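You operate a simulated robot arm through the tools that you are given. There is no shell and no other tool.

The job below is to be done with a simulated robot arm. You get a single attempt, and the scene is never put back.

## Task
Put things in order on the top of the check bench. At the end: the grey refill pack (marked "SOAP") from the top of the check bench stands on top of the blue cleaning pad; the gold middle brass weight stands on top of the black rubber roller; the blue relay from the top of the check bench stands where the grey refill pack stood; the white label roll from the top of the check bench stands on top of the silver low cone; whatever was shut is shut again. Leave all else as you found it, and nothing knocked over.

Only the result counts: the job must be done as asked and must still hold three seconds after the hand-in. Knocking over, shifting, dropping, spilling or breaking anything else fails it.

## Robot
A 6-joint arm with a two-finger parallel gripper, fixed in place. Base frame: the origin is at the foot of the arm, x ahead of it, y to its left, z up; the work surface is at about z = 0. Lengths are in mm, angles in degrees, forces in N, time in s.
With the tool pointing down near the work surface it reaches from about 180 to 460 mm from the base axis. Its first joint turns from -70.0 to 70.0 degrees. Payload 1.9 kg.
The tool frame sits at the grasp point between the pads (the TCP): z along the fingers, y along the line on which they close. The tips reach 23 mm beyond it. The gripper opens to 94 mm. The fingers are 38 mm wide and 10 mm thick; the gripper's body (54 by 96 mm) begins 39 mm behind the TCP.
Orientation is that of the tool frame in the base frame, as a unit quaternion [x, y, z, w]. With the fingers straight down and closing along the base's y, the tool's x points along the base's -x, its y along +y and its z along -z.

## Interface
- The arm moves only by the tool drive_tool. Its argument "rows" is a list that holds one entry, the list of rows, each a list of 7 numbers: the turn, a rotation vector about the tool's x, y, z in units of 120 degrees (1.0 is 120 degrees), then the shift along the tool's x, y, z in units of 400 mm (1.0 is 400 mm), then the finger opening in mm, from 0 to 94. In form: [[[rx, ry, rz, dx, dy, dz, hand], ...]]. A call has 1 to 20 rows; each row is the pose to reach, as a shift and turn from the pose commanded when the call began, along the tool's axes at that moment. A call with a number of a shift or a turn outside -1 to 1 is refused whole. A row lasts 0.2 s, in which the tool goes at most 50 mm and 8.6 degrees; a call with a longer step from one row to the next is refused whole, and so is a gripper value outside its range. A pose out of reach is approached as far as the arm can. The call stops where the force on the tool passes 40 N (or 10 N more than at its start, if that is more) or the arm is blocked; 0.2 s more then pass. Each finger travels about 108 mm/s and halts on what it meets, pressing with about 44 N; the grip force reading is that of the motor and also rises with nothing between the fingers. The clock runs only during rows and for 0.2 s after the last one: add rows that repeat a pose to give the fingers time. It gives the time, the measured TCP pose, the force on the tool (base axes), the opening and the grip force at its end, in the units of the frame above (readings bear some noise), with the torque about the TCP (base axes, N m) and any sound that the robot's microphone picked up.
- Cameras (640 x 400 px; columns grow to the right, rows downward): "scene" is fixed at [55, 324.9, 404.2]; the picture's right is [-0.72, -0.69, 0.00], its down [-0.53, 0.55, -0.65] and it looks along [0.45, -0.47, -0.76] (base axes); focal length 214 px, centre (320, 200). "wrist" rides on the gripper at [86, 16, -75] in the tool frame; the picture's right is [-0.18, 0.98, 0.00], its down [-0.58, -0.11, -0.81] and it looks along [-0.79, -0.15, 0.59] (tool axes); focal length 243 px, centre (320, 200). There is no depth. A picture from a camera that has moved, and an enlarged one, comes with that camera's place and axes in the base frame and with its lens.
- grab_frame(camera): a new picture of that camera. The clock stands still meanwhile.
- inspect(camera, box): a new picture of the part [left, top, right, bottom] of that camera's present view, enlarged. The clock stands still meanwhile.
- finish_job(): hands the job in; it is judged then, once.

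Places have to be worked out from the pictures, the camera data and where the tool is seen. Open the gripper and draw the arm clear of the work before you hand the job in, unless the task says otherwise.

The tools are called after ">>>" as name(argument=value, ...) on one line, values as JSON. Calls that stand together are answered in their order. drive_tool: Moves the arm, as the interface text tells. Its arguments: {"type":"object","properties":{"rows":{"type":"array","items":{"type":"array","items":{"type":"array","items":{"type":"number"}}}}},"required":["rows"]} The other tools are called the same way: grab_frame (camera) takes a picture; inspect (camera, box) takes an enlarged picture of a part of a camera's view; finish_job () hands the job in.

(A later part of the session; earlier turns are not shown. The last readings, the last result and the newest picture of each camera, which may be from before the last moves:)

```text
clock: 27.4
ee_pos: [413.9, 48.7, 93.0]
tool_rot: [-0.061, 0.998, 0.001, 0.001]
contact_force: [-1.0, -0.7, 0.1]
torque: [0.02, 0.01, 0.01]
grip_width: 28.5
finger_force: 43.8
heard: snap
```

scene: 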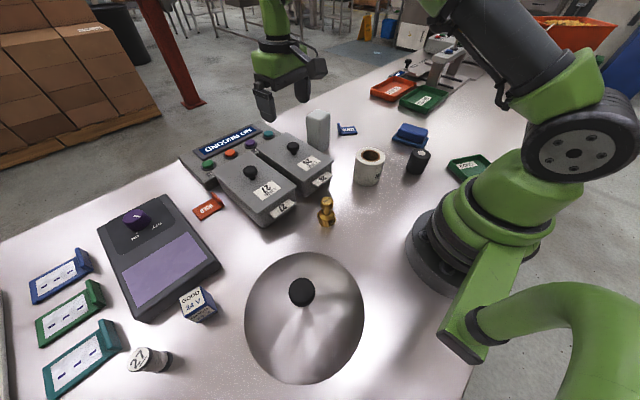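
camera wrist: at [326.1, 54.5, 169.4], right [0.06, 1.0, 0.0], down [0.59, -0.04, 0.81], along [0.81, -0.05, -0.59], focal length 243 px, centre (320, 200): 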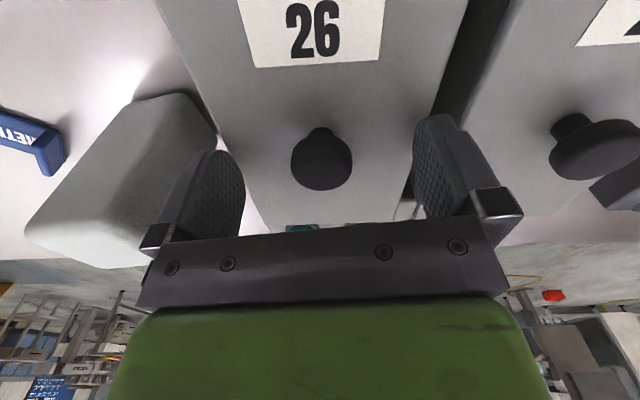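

A snap was heard on gripping at 28.5 mm. I check both views before lifting.

>>> grab_frame(camera="wrist")

>>> inspect(camera="scene", box=[170, 50, 340, 235])

```text
taken
camera wrist: at [326.9, 54.1, 168.0], right [0.06, 1.0, 0.0], down [0.59, -0.04, 0.81], along [0.81, -0.05, -0.59], focal length 243 px, centre (320, 200)
```

wrist: 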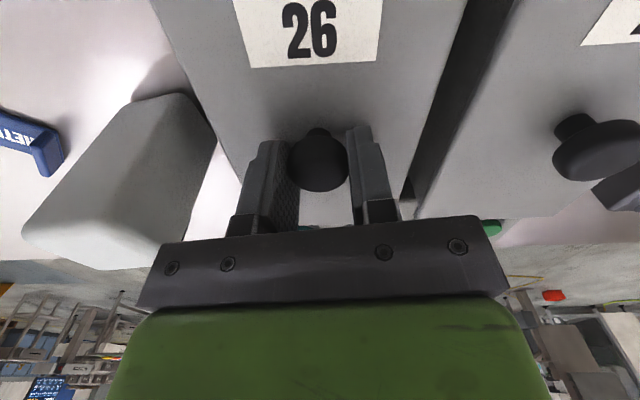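

```text
2.16 times, centred on (255, 142) of scene
camera zoom: at [55.0, 324.9, 404.2], right [-0.72, -0.69, 0.0], down [-0.53, 0.55, -0.65], along [0.45, -0.47, -0.76], focal length 464 px, centre (460, 324)
```

zoom: 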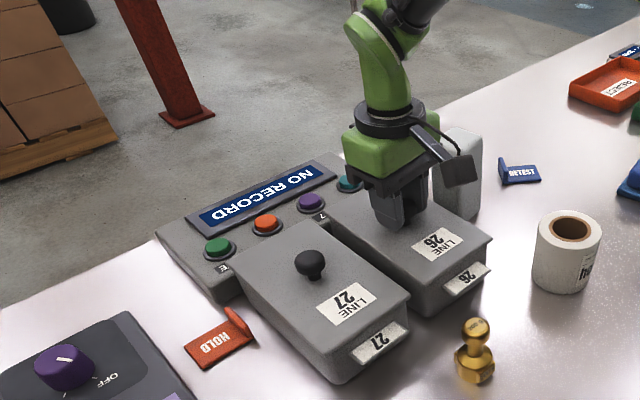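

Nothing visibly changed. I lift gently by 12 mm, watching the force.

>>> drive_tool(rows=[[[0, 0, 0, 0, 0, -0.01, 20], [0, 0, 0, 0, 0, -0.02, 20], [0, 0, 0, 0, 0, -0.03, 20], [0, 0, 0, 0, 0, -0.03, 20]]])

>>> grab_frame(camera="wrist")

>>> inspect(camera="scene", box=[170, 50, 340, 235])

```text
clock: 28.4
ee_pos: [413.9, 47.9, 105.6]
tool_rot: [-0.061, 0.998, 0.001, 0.001]
contact_force: [-0.5, 0.6, -1.2]
torque: [-0.01, -0.04, 0.02]
grip_width: 28.4
finger_force: 43.1
```

```text
taken
camera wrist: at [327.0, 53.6, 180.7], right [0.06, 1.0, 0.0], down [0.59, -0.04, 0.81], along [0.81, -0.05, -0.59], focal length 243 px, centre (320, 200)
```

wrist: 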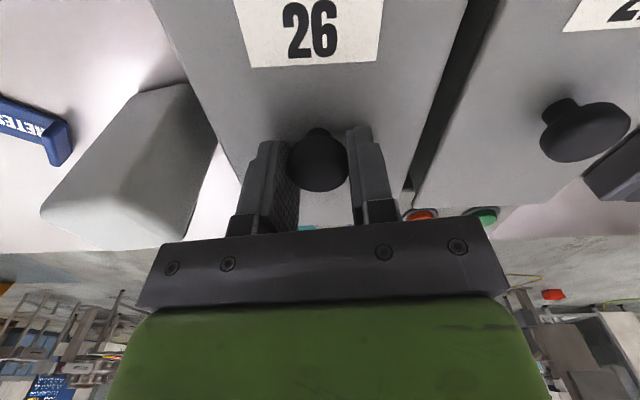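

```text
2.16 times, centred on (255, 142) of scene
camera zoom: at [55.0, 324.9, 404.2], right [-0.72, -0.69, 0.0], down [-0.53, 0.55, -0.65], along [0.45, -0.47, -0.76], focal length 464 px, centre (460, 324)
```

zoom: 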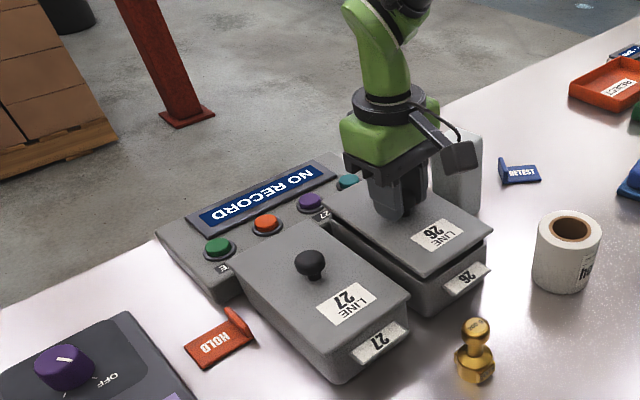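

The lid lifts freely (about 1–2 N). I raise it and swing it to the right to look into bin 26.

>>> drive_tool(rows=[[[0, 0, 0, 0, 0, -0.06, 20], [0, 0, 0, 0, 0, -0.14, 20], [0, 0, 0, 0, 0, -0.22, 20], [0, 0, 0, 0, 0, -0.3, 20], [0, 0, 0.0542, 0.0067, -0.1179, -0.3, 20], [0, 0, 0.1083, 0.0267, -0.2343, -0.3, 20], [0, 0, 0.1625, 0.0598, -0.3477, -0.3, 20], [0, 0, 0.2167, 0.1054, -0.4567, -0.3, 20], [0, 0, 0.2167, 0.1054, -0.4567, -0.3, 20]]])

>>> grab_frame(camera="scene")

>>> inspect(camera="scene", box=[170, 90, 360, 235])

```text
clock: 30.4
ee_pos: [392.9, -141.3, 225.4]
tool_rot: [0.166, 0.986, 0.001, 0.001]
contact_force: [0.6, -0.2, 0.0]
torque: [0.02, -0.01, 0.02]
grip_width: 28.4
finger_force: 44.0
```

```text
taken
```

scene: 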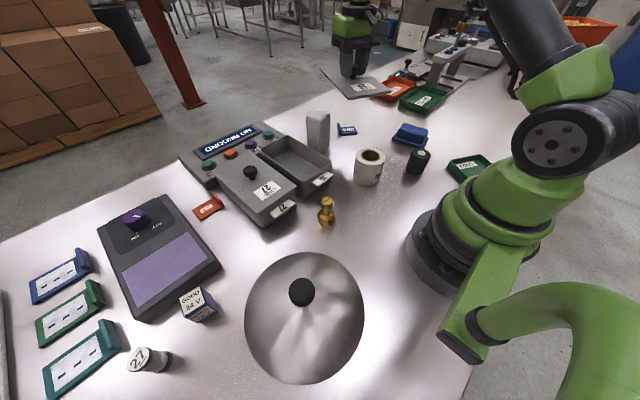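

```text
2.76 times, centred on (265, 162) of scene
camera zoom: at [55.0, 324.9, 404.2], right [-0.72, -0.69, 0.0], down [-0.53, 0.55, -0.65], along [0.45, -0.47, -0.76], focal length 592 px, centre (472, 303)
```

zoom: 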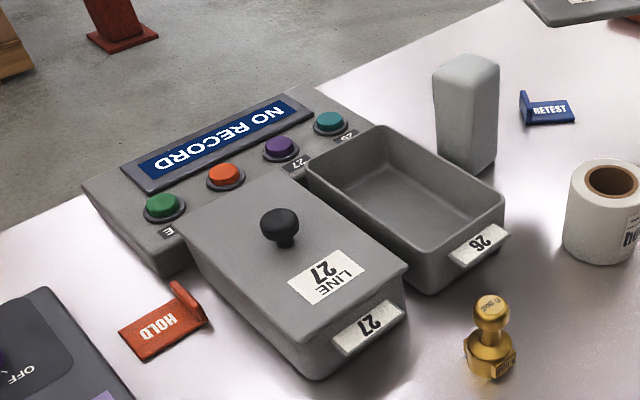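

Bin 26 is empty. I put its lid back by the reversed path, lowering gently at the end.

>>> drive_tool(rows=[[[0, 0, -0.0542, 0.0067, 0.1179, 0, 20], [0, 0, -0.1083, 0.0267, 0.2343, 0, 20], [0, 0, -0.1625, 0.0598, 0.3477, 0, 20], [0, 0, -0.2167, 0.1054, 0.4567, 0, 20], [0, 0, -0.2167, 0.1054, 0.4567, 0, 20], [0, 0, -0.2167, 0.1054, 0.4567, 0.09, 20], [0, 0, -0.2167, 0.1054, 0.4567, 0.17, 20], [0, 0, -0.2167, 0.1054, 0.4567, 0.24, 20], [0, 0, -0.2167, 0.1054, 0.4567, 0.29, 20], [0, 0, -0.2167, 0.1054, 0.4567, 0.29, 20]]])

>>> grab_frame(camera="wrist")

>>> inspect(camera="scene", box=[170, 50, 340, 235])

```text
clock: 32.6
ee_pos: [412.5, 48.5, 108.4]
tool_rot: [-0.061, 0.998, 0.001, 0.001]
contact_force: [-0.7, -0.1, -0.5]
torque: [0.01, 0.03, 0.01]
grip_width: 28.4
finger_force: 43.6
```

```text
taken
camera wrist: at [325.3, 53.2, 184.4], right [0.06, 1.0, 0.0], down [0.59, -0.04, 0.81], along [0.81, -0.05, -0.59], focal length 243 px, centre (320, 200)
```

wrist: 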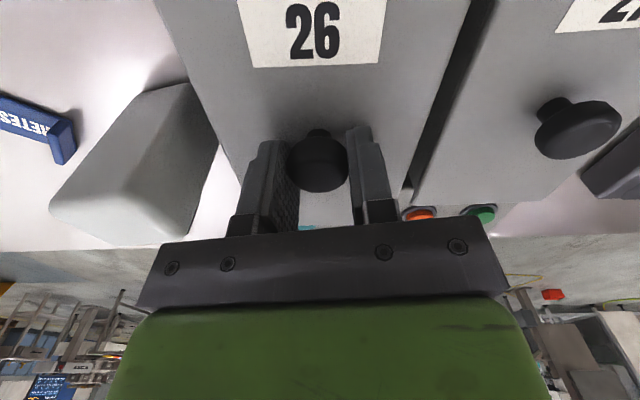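

```text
2.16 times, centred on (255, 142) of scene
camera zoom: at [55.0, 324.9, 404.2], right [-0.72, -0.69, 0.0], down [-0.53, 0.55, -0.65], along [0.45, -0.47, -0.76], focal length 464 px, centre (460, 324)
```

zoom: 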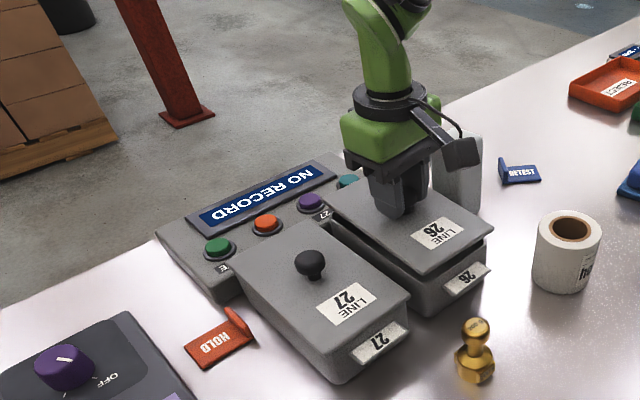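

The lid is aligned over the bin, about 15 mm up. I lower the remaining distance slowly.

>>> drive_tool(rows=[[[0, 0, 0, 0, 0, 0.02, 20], [0, 0, 0, 0, 0, 0.032, 20], [0, 0, 0, 0, 0, 0.038, 20], [0, 0, 0, 0, 0, 0.04, 20], [0, 0, 0, 0, 0, 0.04, 20]]])

>>> inspect(camera="scene", box=[170, 50, 340, 235])

```text
clock: 33.8
ee_pos: [415.0, 48.7, 94.5]
tool_rot: [-0.062, 0.998, 0.001, 0.003]
contact_force: [-4.2, 0.4, 5.7]
torque: [-0.3, -0.19, 0.16]
grip_width: 28.6
finger_force: 44.1
stopped in row 5: the force on the tool passed its limit at 41 N (the readings are from after the stop); the commanded pose is now the measured one
```

```text
2.16 times, centred on (255, 142) of scene
camera zoom: at [54.9, 324.9, 404.2], right [-0.72, -0.69, 0.0], down [-0.53, 0.55, -0.65], along [0.45, -0.47, -0.76], focal length 464 px, centre (460, 324)
```

zoom: 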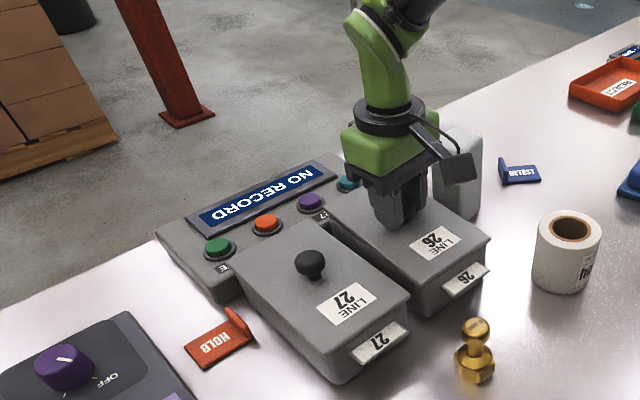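

The lid met the bin with a firm contact. I open the gripper and look at how it's seated.

>>> drive_tool(rows=[[[0, 0, 0, 0, 0, 0, 40], [0, 0, 0, 0, 0, 0, 60], [0, 0, 0, 0, 0, 0, 94], [0, 0, 0, 0, 0, 0, 94]]])

>>> grab_frame(camera="wrist")

>>> inspect(camera="scene", box=[170, 50, 340, 235])

```text
clock: 34.8
ee_pos: [414.7, 48.9, 94.2]
tool_rot: [-0.061, 0.998, 0.001, 0.003]
contact_force: [0.3, 0.5, -1.2]
torque: [0.04, 0.01, 0.0]
grip_width: 94.0
finger_force: 0.0
```

```text
taken
camera wrist: at [327.4, 54.1, 169.3], right [0.06, 1.0, 0.0], down [0.59, -0.04, 0.81], along [0.81, -0.05, -0.59], focal length 243 px, centre (320, 200)
```

wrist: 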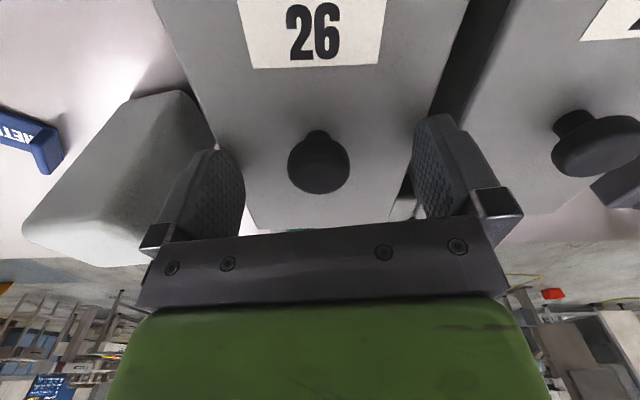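

```text
2.16 times, centred on (255, 142) of scene
camera zoom: at [55.0, 324.9, 404.2], right [-0.72, -0.69, 0.0], down [-0.53, 0.55, -0.65], along [0.45, -0.47, -0.76], focal length 464 px, centre (460, 324)
```

zoom: 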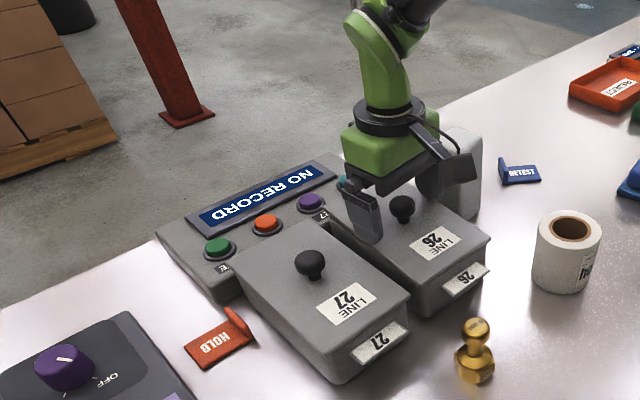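

The lid 26 looks seated as before. I rise and move over the LINE 27 knob (≈(412,175)) to check that bin too.

>>> drive_tool(rows=[[[0, 0, 0, 0, 0, -0.08, 94], [0, 0, 0, 0, 0, -0.1625, 94], [0, 0, -0.0444, -0.0106, 0.1045, -0.1625, 94], [0, 0, -0.0889, -0.0211, 0.209, -0.1625, 94], [0, 0, -0.1333, -0.0317, 0.3135, -0.1625, 94], [0, 0, -0.1333, -0.0317, 0.3135, -0.1625, 94]]])

>>> grab_frame(camera="wrist")

>>> inspect(camera="scene", box=[260, 120, 350, 200])

```text
clock: 36.2
ee_pos: [411.1, 176.3, 159.5]
tool_rot: [-0.2, 0.98, 0.001, 0.003]
contact_force: [-0.1, 0.5, -1.5]
torque: [-0.02, -0.04, 0.01]
grip_width: 94.0
finger_force: 0.0
```

```text
taken
camera wrist: at [326.3, 157.3, 234.1], right [-0.22, 0.98, 0.0], down [0.57, 0.13, 0.81], along [0.79, 0.18, -0.59], focal length 243 px, centre (320, 200)
```

wrist: 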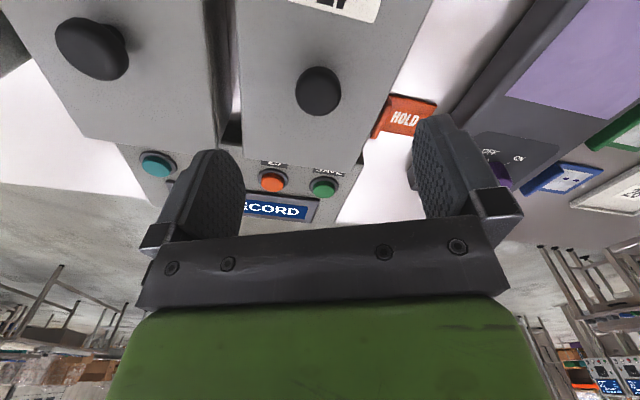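

```text
5.00 times, centred on (305, 160) of scene
camera zoom: at [54.9, 324.9, 404.2], right [-0.72, -0.69, 0.0], down [-0.53, 0.55, -0.65], along [0.45, -0.47, -0.76], focal length 1072 px, centre (395, 400)
```

zoom: 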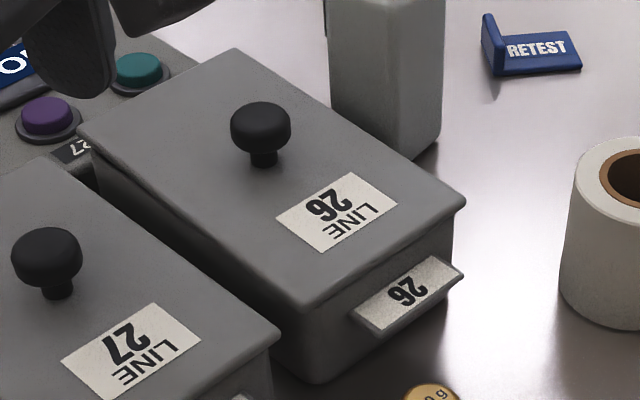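

Knob 27 is directly beneath the TCP at z≈81. I descend to z≈94 and grip it.

>>> drive_tool(rows=[[[0, 0, 0, 0, -0.0015, 0.08, 94], [0, 0, 0, 0, -0.0015, 0.14, 94], [0, 0, 0, 0, -0.0015, 0.163, 94], [0, 0, 0, 0, -0.0015, 0.163, 94], [0, 0, 0, 0, -0.0015, 0.163, 66], [0, 0, 0, 0, -0.0015, 0.163, 46], [0, 0, 0, 0, -0.0015, 0.163, 34], [0, 0, 0, 0, -0.0015, 0.163, 26], [0, 0, 0, 0, -0.0015, 0.163, 20], [0, 0, 0, 0, -0.0015, 0.163, 20]]])

>>> grab_frame(camera="wrist")

```text
clock: 38.4
ee_pos: [412.4, 174.5, 95.1]
tool_rot: [-0.199, 0.98, 0.001, 0.002]
contact_force: [0.0, 0.2, 0.3]
torque: [0.02, -0.03, 0.01]
grip_width: 28.6
finger_force: 44.3
heard: snap
```

```text
taken
camera wrist: at [326.1, 155.7, 169.4], right [-0.21, 0.98, 0.0], down [0.57, 0.12, 0.81], along [0.79, 0.17, -0.59], focal length 243 px, centre (320, 200)
```

wrist: 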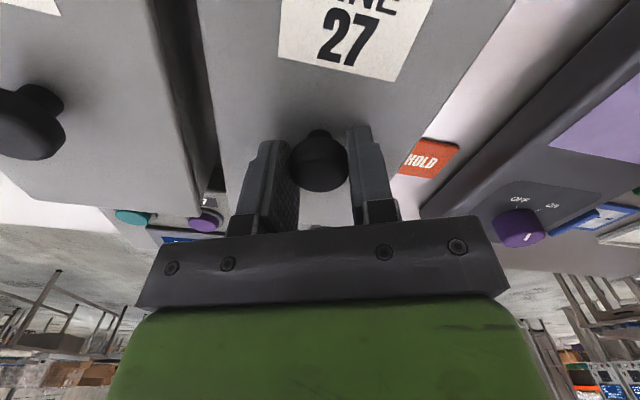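

Gripped (28.6 mm), again with a snap. I lift lid 27 and swing it right to look inside.

>>> drive_tool(rows=[[[0, 0, 0, 0, 0, -0.02, 20], [0, 0, 0, 0, 0, -0.08, 20], [0, 0, 0, 0, 0, -0.16, 20], [0, 0, 0, 0, 0, -0.24, 20], [0, 0, 0, 0, 0, -0.32, 20], [0, 0, 0.05, 0.0061, -0.1169, -0.32, 20], [0, 0, 0.1, 0.0245, -0.2327, -0.32, 20], [0, 0, 0.15, 0.0547, -0.3458, -0.32, 20], [0, 0, 0.15, 0.0547, -0.3458, -0.32, 20]]])

>>> grab_frame(camera="scene")

>>> inspect(camera="scene", box=[170, 110, 350, 240])

```text
clock: 40.4
ee_pos: [445.5, 35.4, 219.6]
tool_rot: [-0.043, 0.999, 0.001, 0.003]
contact_force: [0.1, -0.1, -1.4]
torque: [-0.02, 0.02, 0.02]
grip_width: 28.2
finger_force: 43.9
```

```text
taken
```

scene: 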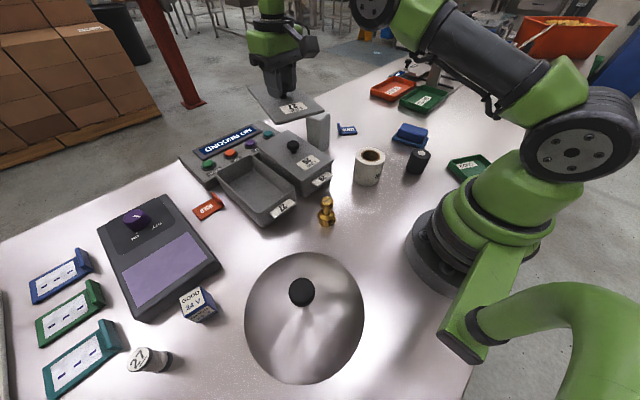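

```text
3.08 times, centred on (260, 175) of scene
camera zoom: at [55.0, 324.9, 404.2], right [-0.72, -0.69, 0.0], down [-0.53, 0.55, -0.65], along [0.45, -0.47, -0.76], focal length 660 px, centre (505, 277)
```

zoom: 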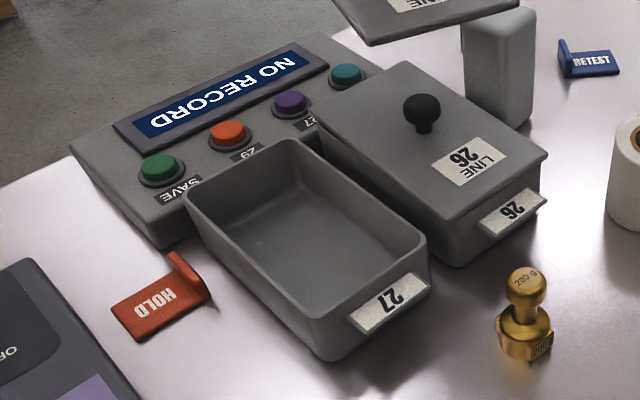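

Bin 27 is empty as well, so the visible 200 g weight is the only brass weight and the silver cone cover is the "low cone". I put lid 27 back via the reversed path.

>>> drive_tool(rows=[[[0, 0, -0.05, 0.0061, 0.1169, 0, 20], [0, 0, -0.1, 0.0245, 0.2327, 0, 20], [0, 0, -0.15, 0.0547, 0.3458, 0, 20], [0, 0, -0.15, 0.0547, 0.3458, 0, 20], [0, 0, -0.15, 0.0547, 0.3458, 0.08, 20], [0, 0, -0.15, 0.0547, 0.3458, 0.16, 20], [0, 0, -0.15, 0.0547, 0.3458, 0.24, 20], [0, 0, -0.15, 0.0547, 0.3458, 0.28, 20], [0, 0, -0.15, 0.0547, 0.3458, 0.28, 20]]])

>>> grab_frame(camera="wrist")

>>> inspect(camera="scene", box=[170, 110, 350, 240])

```text
clock: 42.4
ee_pos: [411.8, 172.4, 110.2]
tool_rot: [-0.199, 0.98, 0.0, 0.003]
contact_force: [-0.5, 0.3, 0.4]
torque: [-0.05, 0.01, -0.04]
grip_width: 28.4
finger_force: 43.9
```

```text
taken
camera wrist: at [326.3, 154.7, 185.3], right [-0.21, 0.98, 0.0], down [0.57, 0.12, 0.81], along [0.79, 0.17, -0.59], focal length 243 px, centre (320, 200)
```

wrist: 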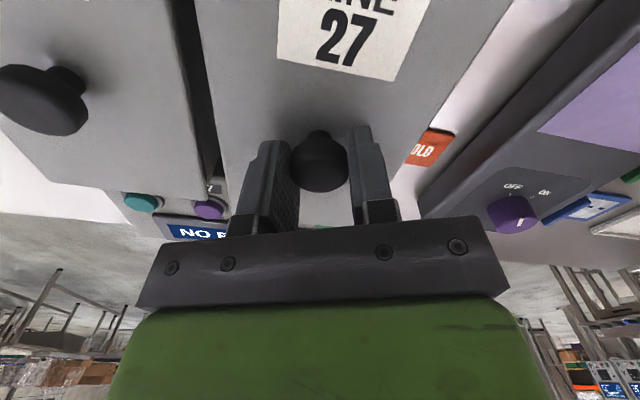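

```text
3.08 times, centred on (260, 175) of scene
camera zoom: at [55.0, 324.9, 404.2], right [-0.72, -0.69, 0.0], down [-0.53, 0.55, -0.65], along [0.45, -0.47, -0.76], focal length 660 px, centre (505, 277)
```

zoom: 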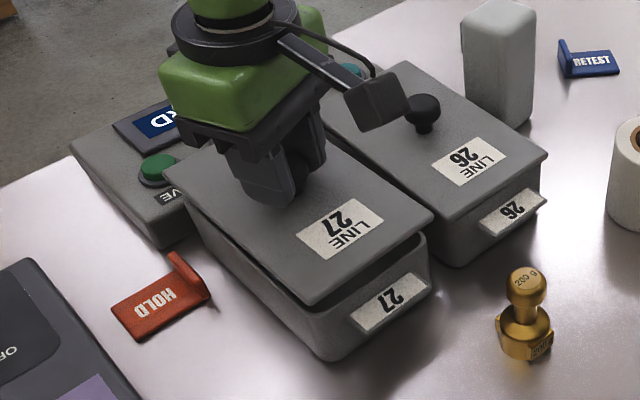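

Lid 27 is aligned over its bin; I lower the last 15 mm slowly.

>>> drive_tool(rows=[[[0, 0, 0, 0, 0, 0.018, 20], [0, 0, 0, 0, 0, 0.028, 20], [0, 0, 0, 0, 0, 0.034, 20], [0, 0, 0, 0, 0, 0.037, 20], [0, 0, 0, 0, 0, 0.0385, 20], [0, 0, 0, 0, 0, 0.0385, 20]]])

>>> inspect(camera="scene", box=[170, 110, 350, 240])

```text
clock: 43.8
ee_pos: [412.4, 173.3, 95.2]
tool_rot: [-0.199, 0.98, 0.0, 0.003]
contact_force: [-0.3, 0.3, 0.0]
torque: [0.06, 0.0, -0.16]
grip_width: 28.6
finger_force: 43.4
```

```text
3.08 times, centred on (260, 175) of scene
camera zoom: at [55.0, 324.9, 404.2], right [-0.72, -0.69, 0.0], down [-0.53, 0.55, -0.65], along [0.45, -0.47, -0.76], focal length 660 px, centre (505, 277)
```

zoom: 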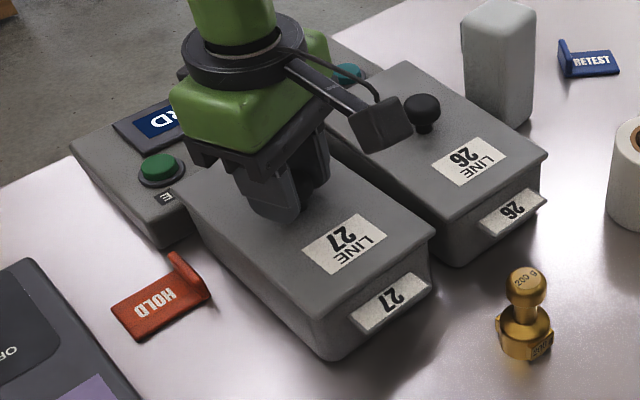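

The lid sits back on bin 27 with almost no force. I open the gripper, then rise clear and compare both lids with their original views.

>>> drive_tool(rows=[[[0, 0, 0, 0, 0, 0, 40], [0, 0, 0, 0, 0, 0, 70], [0, 0, 0, 0, 0, 0, 94], [0, 0, 0, 0, 0, 0, 94], [0, 0, 0, 0, 0, -0.1, 94], [0, 0, 0, 0, 0, -0.2, 94], [0, 0, 0, 0, 0, -0.3, 94], [0, 0, 0, 0.1, 0, -0.35, 94], [0, 0, 0, 0.2, 0, -0.4, 94], [0, 0, 0, 0.3, 0, -0.45, 94], [0, 0, 0, 0.4, 0, -0.5, 94], [0, 0, 0, 0.4, 0, -0.5, 94]]])

>>> grab_frame(camera="scene")

>>> inspect(camera="scene", box=[180, 90, 340, 240])

```text
clock: 46.4
ee_pos: [264.5, 110.6, 294.0]
tool_rot: [-0.199, 0.98, 0.001, 0.002]
contact_force: [-0.1, -0.6, 0.4]
torque: [-0.01, 0.02, 0.03]
grip_width: 93.9
finger_force: 0.0
```

```text
taken
```

scene: 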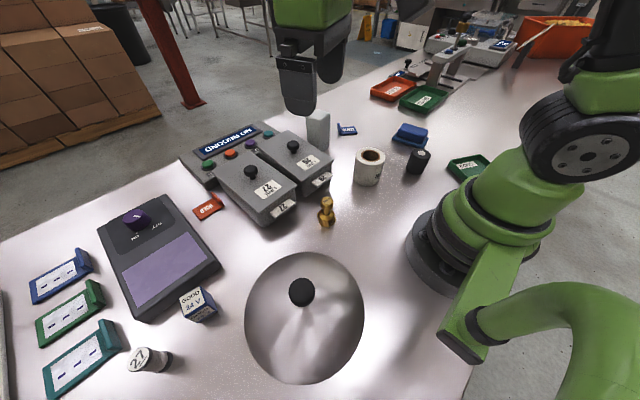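

```text
2.67 times, centred on (260, 165) of scene
camera zoom: at [54.9, 324.9, 404.2], right [-0.72, -0.69, 0.0], down [-0.53, 0.55, -0.65], along [0.45, -0.47, -0.76], focal length 572 px, centre (480, 293)
```

zoom: 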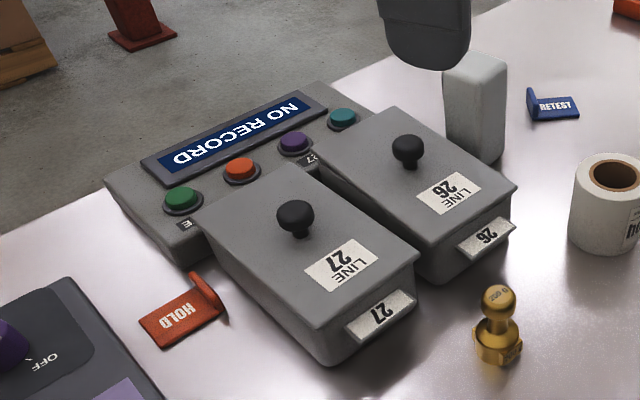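

Lids look back in place, with lid 26 perhaps 1–2 px different. I zoom on the lid rims to verify that they're fully seated.

>>> inspect(camera="scene", box=[260, 135, 340, 200])

>>> inspect(camera="scene", box=[210, 150, 300, 230])

>>> grab_frame(camera="wrist")

```text
6.15 times, centred on (300, 168) of scene
camera zoom: at [54.9, 324.9, 404.2], right [-0.72, -0.69, 0.0], down [-0.53, 0.55, -0.65], along [0.45, -0.47, -0.76], focal length 1320 px, centre (443, 400)
```

zoom: 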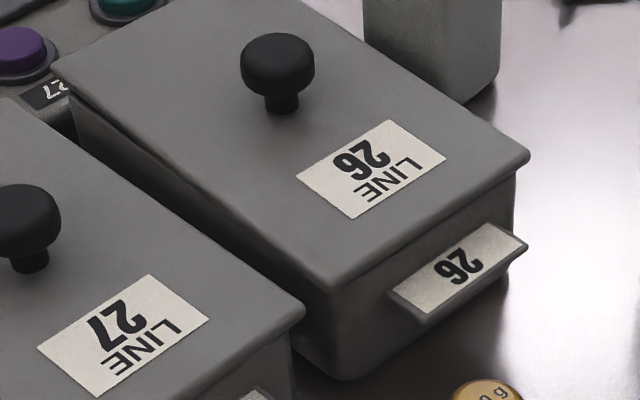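

```text
5.00 times, centred on (255, 190) of scene
camera zoom: at [54.9, 324.9, 404.2], right [-0.72, -0.69, 0.0], down [-0.53, 0.55, -0.65], along [0.45, -0.47, -0.76], focal length 1072 px, centre (645, 250)
```

zoom: 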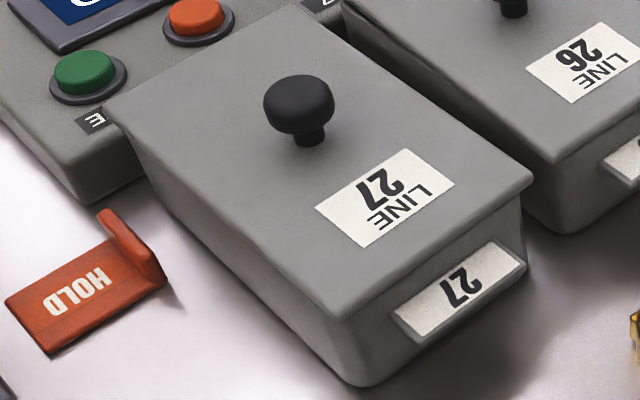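

```text
taken
camera wrist: at [179.1, 92.1, 368.7], right [-0.21, 0.98, 0.0], down [0.57, 0.12, 0.81], along [0.79, 0.17, -0.59], focal length 243 px, centre (320, 200)
```

wrist: 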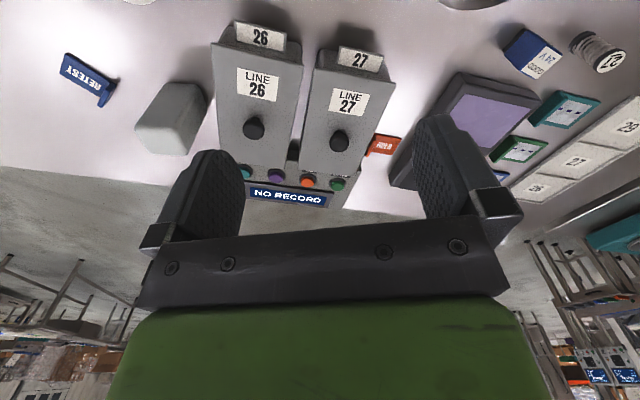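

To verify lid 26 against its untouched state, I retake the exact same zoom I had before opening it.

>>> inspect(camera="scene", box=[170, 100, 340, 235])

>>> inspect(camera="wrist", box=[200, 10, 400, 180])

```text
2.96 times, centred on (255, 168) of scene
camera zoom: at [54.9, 324.9, 404.2], right [-0.72, -0.69, 0.0], down [-0.53, 0.55, -0.65], along [0.45, -0.47, -0.76], focal length 636 px, centre (513, 296)
```

zoom: 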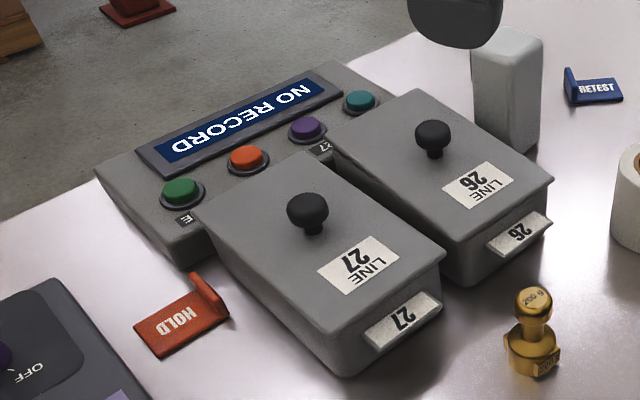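

```text
2.35 times, centred on (300, 95) of wrist
camera zoom: at [179.1, 92.1, 368.7], right [-0.21, 0.98, 0.0], down [0.57, 0.12, 0.81], along [0.79, 0.17, -0.59], focal length 571 px, centre (367, 447)
```

zoom: 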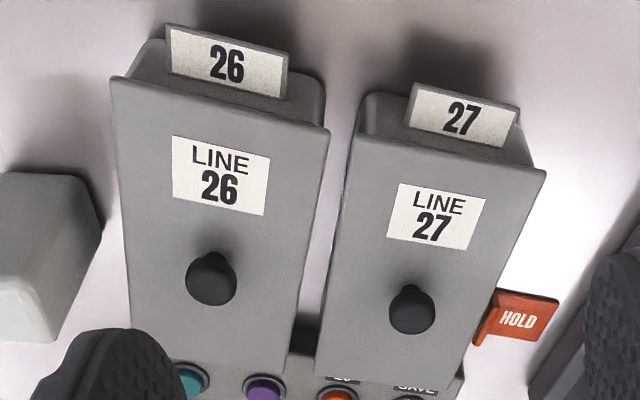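

Lid 26 seems shifted by a couple of pixels. I go lower in front of the bins to look at the lid rims from the side and compare 26 with 27.

>>> drive_tool(rows=[[[0, 0, 0.027, 0.0297, -0.0219, 0.097, 94], [0, 0, 0.054, 0.0594, -0.0438, 0.194, 94], [0, 0, 0.081, 0.089, -0.0657, 0.29, 94], [0, 0, 0.1083, 0.1187, -0.0876, 0.3875, 94], [0, 0, 0.1083, 0.1187, -0.0876, 0.3875, 94]]])

>>> grab_frame(camera="wrist")

>>> inspect(camera="wrist", box=[200, 60, 460, 220])

```text
clock: 47.6
ee_pos: [235.5, 62.0, 140.0]
tool_rot: [-0.086, 0.996, 0.002, 0.002]
contact_force: [0.7, -0.1, -0.2]
torque: [-0.01, 0.02, 0.03]
grip_width: 94.0
finger_force: 0.1
```

```text
taken
camera wrist: at [147.9, 63.6, 214.3], right [0.01, 1.0, 0.0], down [0.59, -0.01, 0.81], along [0.81, -0.01, -0.59], focal length 243 px, centre (320, 200)
```

wrist: 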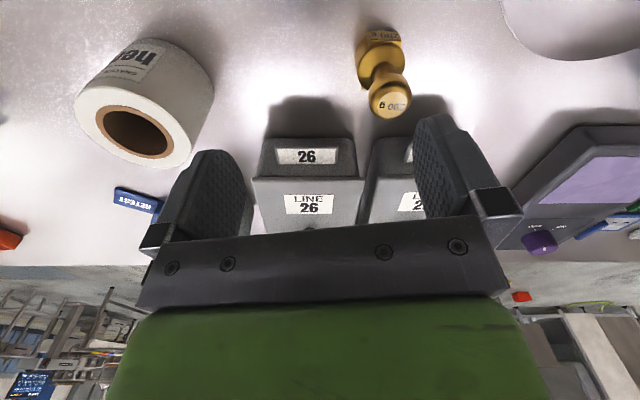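

```text
2.46 times, centred on (330, 140) of wrist
camera zoom: at [147.9, 63.6, 214.3], right [0.01, 1.0, 0.0], down [0.59, -0.01, 0.81], along [0.81, -0.01, -0.59], focal length 597 px, centre (295, 348)
```

zoom: 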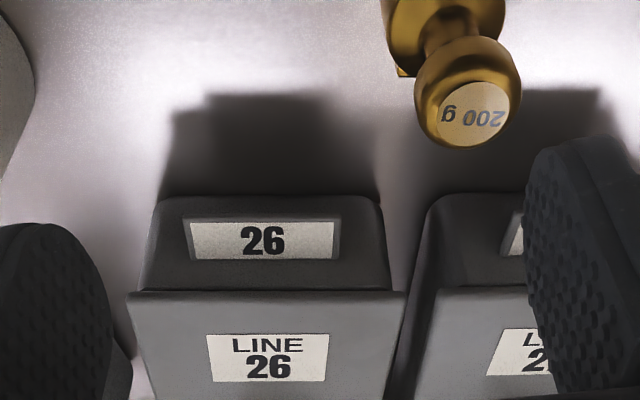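

Lid 26 looks level and centred in its bin, within about a millimetre of original. Now to the actual jobs: I move above the weight (≈(239.5,109.5), ~72 tall) and look down at it.

>>> drive_tool(rows=[[[0, 0, 0, 0, 0, -0.1, 94], [0, 0, -0.06, -0.015, 0.0576, -0.1, 94], [0, 0, -0.1217, -0.0305, 0.1152, -0.1, 94], [0, 0, -0.1217, -0.0305, 0.1152, -0.1, 94]]])

>>> grab_frame(camera="wrist")

>>> inspect(camera="wrist", box=[260, 20, 380, 130])

```text
clock: 48.6
ee_pos: [237.3, 108.3, 178.8]
tool_rot: [-0.213, 0.977, 0.0, 0.002]
contact_force: [-0.5, -0.5, 0.0]
torque: [0.03, -0.02, -0.03]
grip_width: 93.9
finger_force: 0.1
```

```text
taken
camera wrist: at [152.8, 87.2, 253.2], right [-0.24, 0.97, 0.0], down [0.57, 0.14, 0.81], along [0.79, 0.2, -0.59], focal length 243 px, centre (320, 200)
```

wrist: 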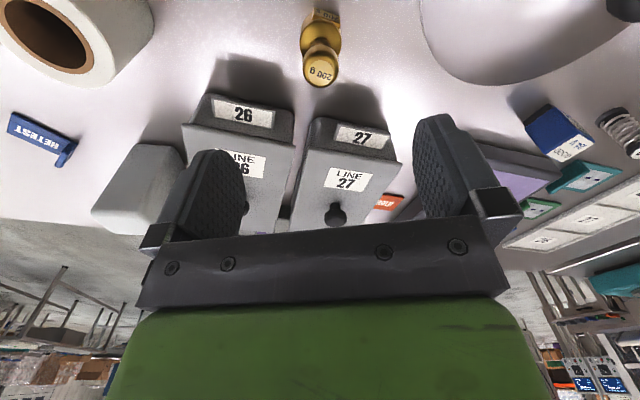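

```text
3.64 times, centred on (320, 75) of wrist
camera zoom: at [152.8, 87.2, 253.2], right [-0.24, 0.97, 0.0], down [0.57, 0.14, 0.81], along [0.79, 0.2, -0.59], focal length 882 px, centre (320, 654)
```

zoom: 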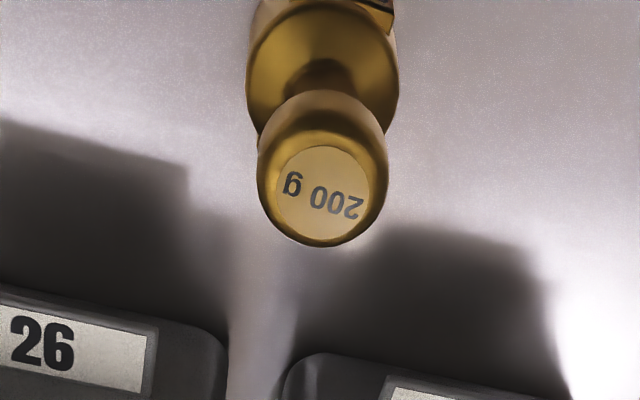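

The weight is right below the TCP (head ≈27 mm wide, top ≈ z 75). I descend to z≈70 and grip its head.

>>> drive_tool(rows=[[[0, 0, 0, 0, 0.001, 0.1, 94], [0, 0, 0, 0, 0.001, 0.19, 94], [0, 0, 0, 0, 0.001, 0.24, 94], [0, 0, 0, 0, 0.001, 0.272, 94], [0, 0, 0, 0, 0.001, 0.272, 94]]])

>>> grab_frame(camera="wrist")

>>> inspect(camera="scene", box=[260, 140, 400, 260])

```text
clock: 49.8
ee_pos: [241.1, 108.8, 69.9]
tool_rot: [-0.213, 0.977, 0.001, 0.004]
contact_force: [0.1, -0.8, -0.6]
torque: [-0.01, 0.0, -0.01]
grip_width: 94.1
finger_force: 0.0
```

```text
taken
camera wrist: at [154.6, 86.9, 145.0], right [-0.24, 0.97, 0.0], down [0.57, 0.14, 0.81], along [0.79, 0.2, -0.59], focal length 243 px, centre (320, 200)
```

wrist: 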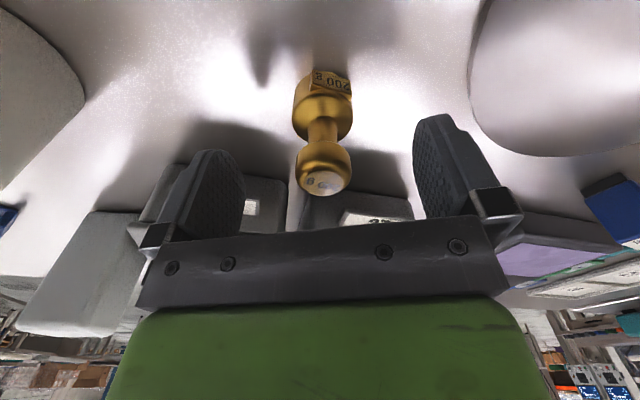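

```text
3.33 times, centred on (330, 200) of scene
camera zoom: at [55.0, 324.9, 404.2], right [-0.72, -0.69, 0.0], down [-0.53, 0.55, -0.65], along [0.45, -0.47, -0.76], focal length 715 px, centre (287, 200)
```

zoom: 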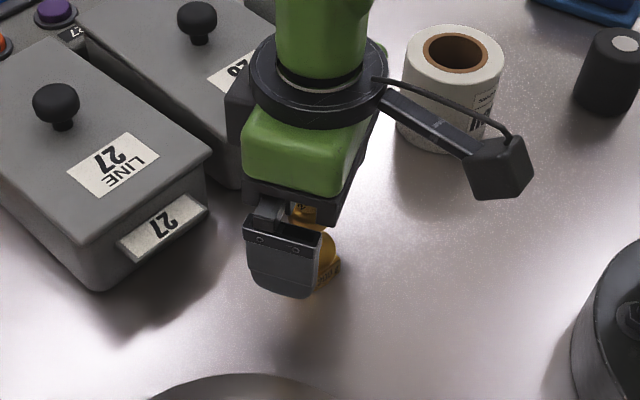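

The head's middle is ~8 mm below the TCP and 1.5 mm to +y. I lower 4 mm, correct sideways and close.

>>> drive_tool(rows=[[[0, 0, 0, 0, 0.0037, 0.01, 94], [0, 0, 0, 0, 0.0037, 0.01, 70], [0, 0, 0, 0, 0.0037, 0.01, 50], [0, 0, 0, 0, 0.0037, 0.01, 36], [0, 0, 0, 0, 0.0037, 0.01, 26], [0, 0, 0, 0, 0.0037, 0.01, 18], [0, 0, 0, 0, 0.0037, 0.01, 18]]])

>>> grab_frame(camera="wrist")

```text
clock: 51.4
ee_pos: [239.6, 108.9, 65.6]
tool_rot: [-0.214, 0.977, 0.001, 0.002]
contact_force: [0.3, -0.2, 0.3]
torque: [-0.02, 0.0, -0.01]
grip_width: 27.2
finger_force: 44.2
```

```text
taken
camera wrist: at [154.0, 88.4, 140.8], right [-0.24, 0.97, 0.0], down [0.57, 0.14, 0.81], along [0.79, 0.2, -0.59], focal length 243 px, centre (320, 200)
```

wrist: 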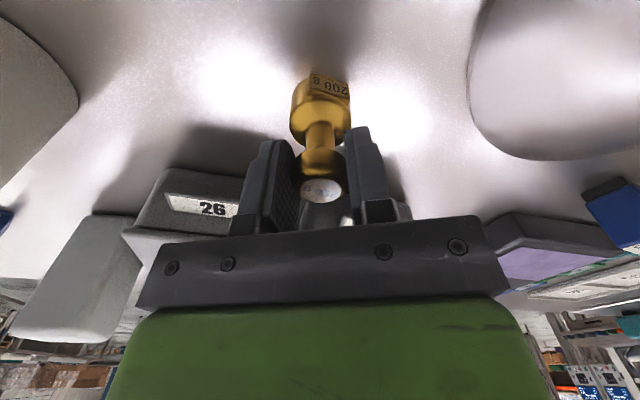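

Gripped on the head at 27 mm. I lift the weight to z≈198 and swing it over to the roller near (180,−194).

>>> drive_tool(rows=[[[0, 0, 0, 0, 0, -0.03, 18], [0, 0, 0, 0, 0, -0.12, 18], [0, 0, 0, 0, 0, -0.22, 18], [0, 0, 0, 0, 0, -0.33, 18], [0, 0, 0.0667, 0.0064, -0.0919, -0.33, 18], [0, 0, 0.1333, 0.0256, -0.1819, -0.33, 18], [0, 0, 0.2, 0.0571, -0.2684, -0.33, 18], [0, 0, 0.2667, 0.1003, -0.3497, -0.33, 18], [0, 0, 0.3333, 0.1544, -0.4242, -0.33, 18], [0, 0, 0.4, 0.2184, -0.4905, -0.33, 18], [0, 0, 0.4667, 0.2909, -0.5472, -0.33, 18], [0, 0, 0.5333, 0.3707, -0.5932, -0.33, 18], [0, 0, 0.5958, 0.4506, -0.6259, -0.33, 18], [0, 0, 0.5958, 0.4506, -0.6259, -0.33, 18]]])

>>> grab_frame(camera="wrist")

>>> grab_frame(camera="scene")

```text
clock: 54.4
ee_pos: [176.7, -193.0, 198.2]
tool_rot: [0.399, 0.917, 0.002, 0.002]
contact_force: [0.0, 0.8, -2.6]
torque: [-0.01, -0.01, 0.0]
grip_width: 27.2
finger_force: 44.6
```

```text
taken
camera wrist: at [130.1, -119.7, 272.7], right [0.84, 0.54, 0.01], down [0.31, -0.5, 0.81], along [0.44, -0.68, -0.59], focal length 243 px, centre (320, 200)
```

wrist: 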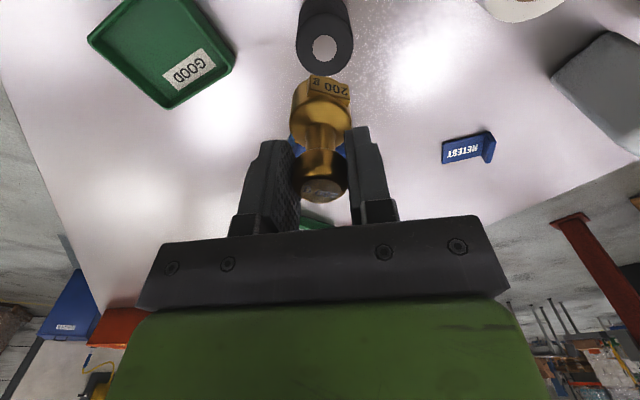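

```text
taken
```

scene: 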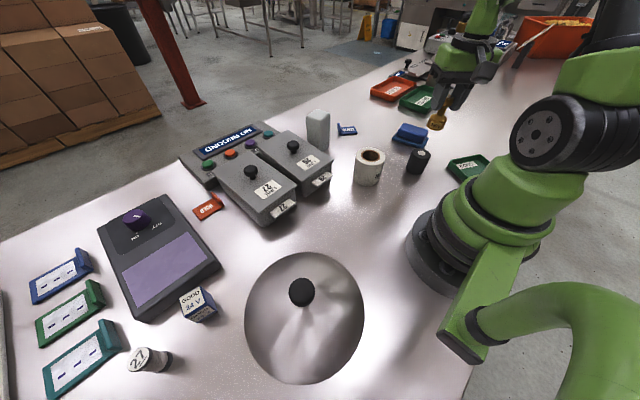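

The weight hangs above the roller region. I zoom on the roller's top in the wrist view to measure the remaining offset.

>>> inspect(camera="wrist", box=[265, 0, 385, 110])

>>> inspect(camera="scene", box=[370, 60, 490, 190])

```text
3.64 times, centred on (325, 55) of wrist
camera zoom: at [130.1, -119.7, 272.7], right [0.84, 0.54, 0.01], down [0.31, -0.5, 0.81], along [0.44, -0.68, -0.59], focal length 882 px, centre (302, 727)
```

zoom: 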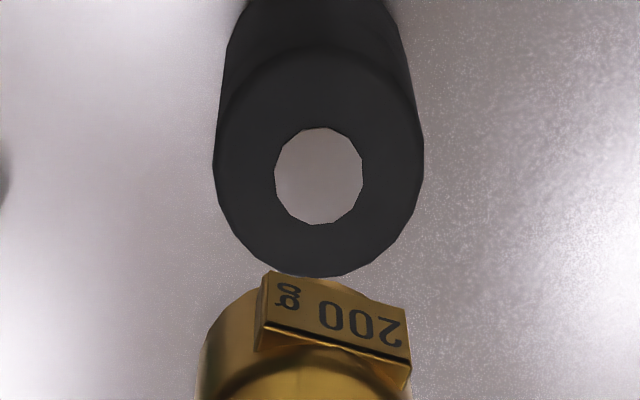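

```text
3.08 times, centred on (430, 125) of scene
camera zoom: at [55.0, 324.9, 404.2], right [-0.72, -0.69, 0.0], down [-0.53, 0.55, -0.65], along [0.45, -0.47, -0.76], focal length 660 px, centre (-18, 431)
```

zoom: 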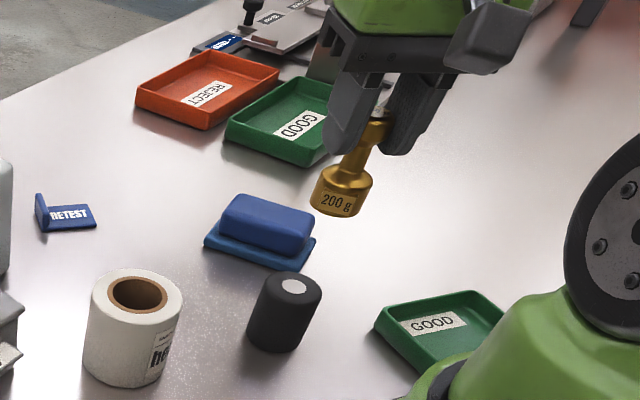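

The roller axis is about 3.8 mm toward the camera's right of the TCP line. I correct and lower to just above the expected contact height (TCP ≈ 123), stopping at 128.

>>> drive_tool(rows=[[[0, 0, 0, -0.0018, 0.0093, 0, 18], [0, 0, 0, -0.0018, 0.0093, 0.08, 18], [0, 0, 0, -0.0018, 0.0093, 0.14, 18], [0, 0, 0, -0.0018, 0.0093, 0.17, 18], [0, 0, 0, -0.0018, 0.0093, 0.17, 18]]])

>>> grab_frame(camera="wrist")

>>> inspect(camera="scene", box=[370, 60, 490, 190])

```text
clock: 55.6
ee_pos: [181.6, -191.4, 128.7]
tool_rot: [0.398, 0.917, 0.002, 0.002]
contact_force: [-0.4, 1.3, -1.7]
torque: [-0.01, -0.01, -0.01]
grip_width: 26.9
finger_force: 44.0
```

```text
taken
camera wrist: at [134.7, -117.8, 204.2], right [0.84, 0.54, 0.01], down [0.31, -0.5, 0.81], along [0.44, -0.68, -0.59], focal length 243 px, centre (320, 200)
```

wrist: 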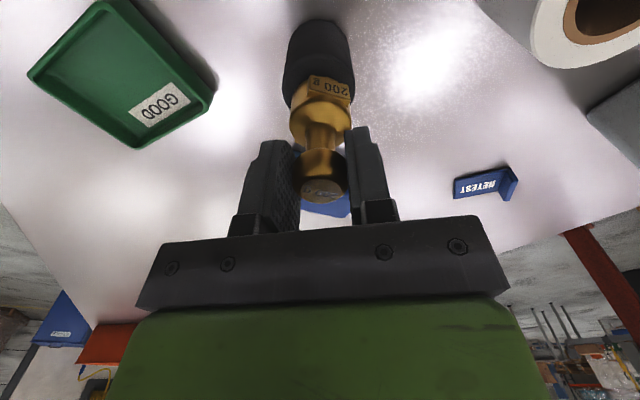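

```text
3.08 times, centred on (430, 125) of scene
camera zoom: at [55.0, 324.9, 404.2], right [-0.72, -0.69, 0.0], down [-0.53, 0.55, -0.65], along [0.45, -0.47, -0.76], focal length 660 px, centre (-18, 431)
```

zoom: 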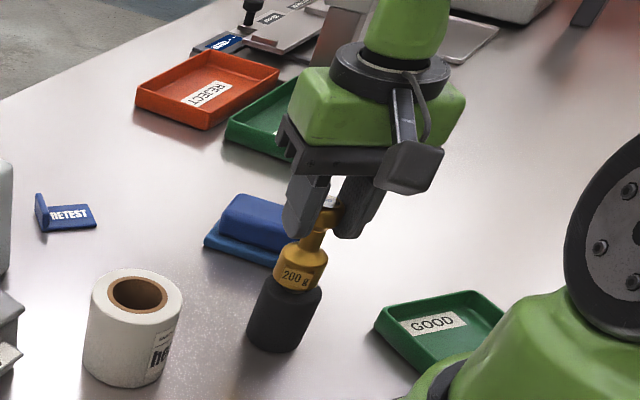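

The weight hovers a few mm above the roller. I zoom on the wrist view to check centring before lowering.

>>> inspect(camera="wrist", box=[260, 10, 380, 120])

>>> inspect(camera="scene", box=[390, 110, 450, 180])

```text
3.64 times, centred on (320, 65) of wrist
camera zoom: at [134.7, -117.8, 204.2], right [0.84, 0.54, 0.01], down [0.31, -0.5, 0.81], along [0.44, -0.68, -0.59], focal length 882 px, centre (320, 691)
```

zoom: 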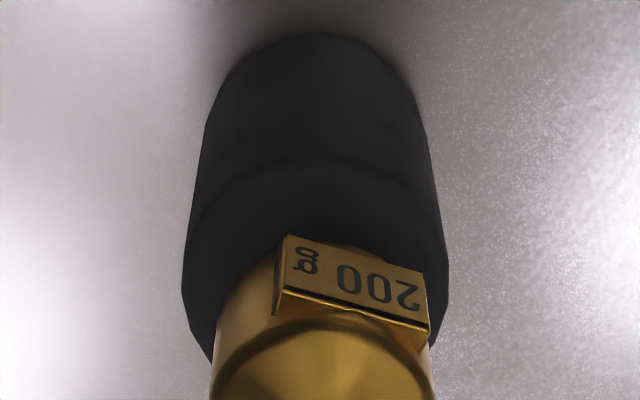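

```text
5.71 times, centred on (420, 145) of scene
camera zoom: at [55.0, 324.9, 404.2], right [-0.72, -0.69, 0.0], down [-0.53, 0.55, -0.65], along [0.45, -0.47, -0.76], focal length 1226 px, centre (-251, 514)
```

zoom: 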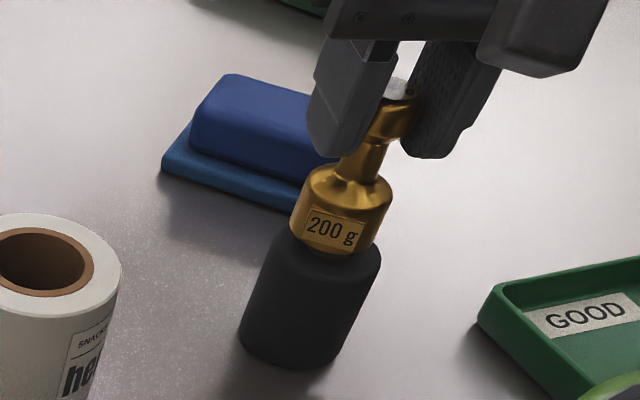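

Alignment looks good within about 1 mm. I lower 4.5 mm in small steps and check the force.

>>> drive_tool(rows=[[[0, 0, 0, 0, -0.0015, 0.004, 18], [0, 0, 0, 0, -0.0015, 0.007, 18], [0, 0, 0, 0, -0.0015, 0.0095, 18], [0, 0, 0, 0, -0.0015, 0.0115, 18], [0, 0, 0, 0, -0.0015, 0.0115, 18]]])

```text
clock: 56.8
ee_pos: [181.4, -190.3, 124.7]
tool_rot: [0.398, 0.917, 0.002, 0.002]
contact_force: [-0.2, -0.2, -1.5]
torque: [0.04, -0.01, 0.03]
grip_width: 27.0
finger_force: 43.9
```

>>> inspect(camera="scene", box=[390, 110, 450, 180])

>>> inspect(camera="wrist", box=[260, 10, 380, 120])

```text
5.71 times, centred on (420, 145) of scene
camera zoom: at [55.0, 324.9, 404.2], right [-0.72, -0.69, 0.0], down [-0.53, 0.55, -0.65], along [0.45, -0.47, -0.76], focal length 1226 px, centre (-251, 514)
```

zoom: 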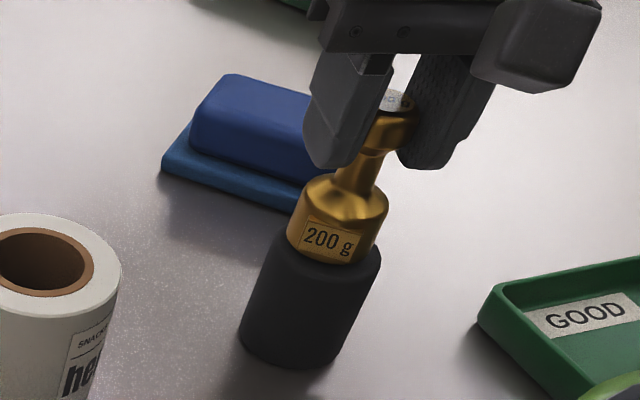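

```text
3.64 times, centred on (320, 65) of wrist
camera zoom: at [134.0, -116.7, 199.5], right [0.84, 0.54, 0.01], down [0.31, -0.5, 0.81], along [0.44, -0.68, -0.59], focal length 882 px, centre (320, 691)
```

zoom: 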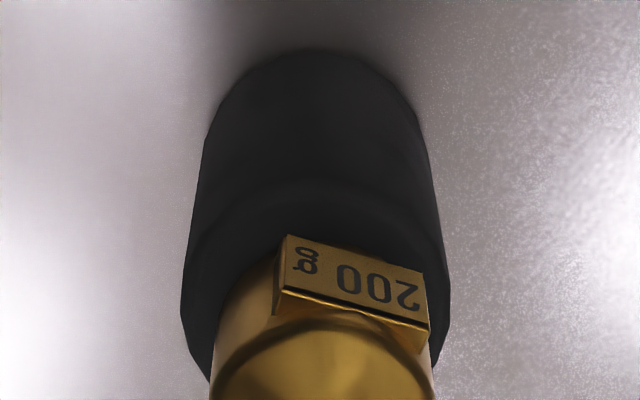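

Still free (only the weight's own load). I continue in sub-millimetre steps until contact registers.

>>> drive_tool(rows=[[[0, 0, 0, 0, 0, 0.0015, 18], [0, 0, 0, 0, 0, 0.003, 18], [0, 0, 0, 0, 0, 0.003, 18]]])

```text
clock: 57.6
ee_pos: [180.8, -190.6, 122.3]
tool_rot: [0.398, 0.917, 0.002, 0.002]
contact_force: [-0.7, -1.2, -1.9]
torque: [0.02, 0.02, 0.0]
grip_width: 27.3
finger_force: 44.1
```

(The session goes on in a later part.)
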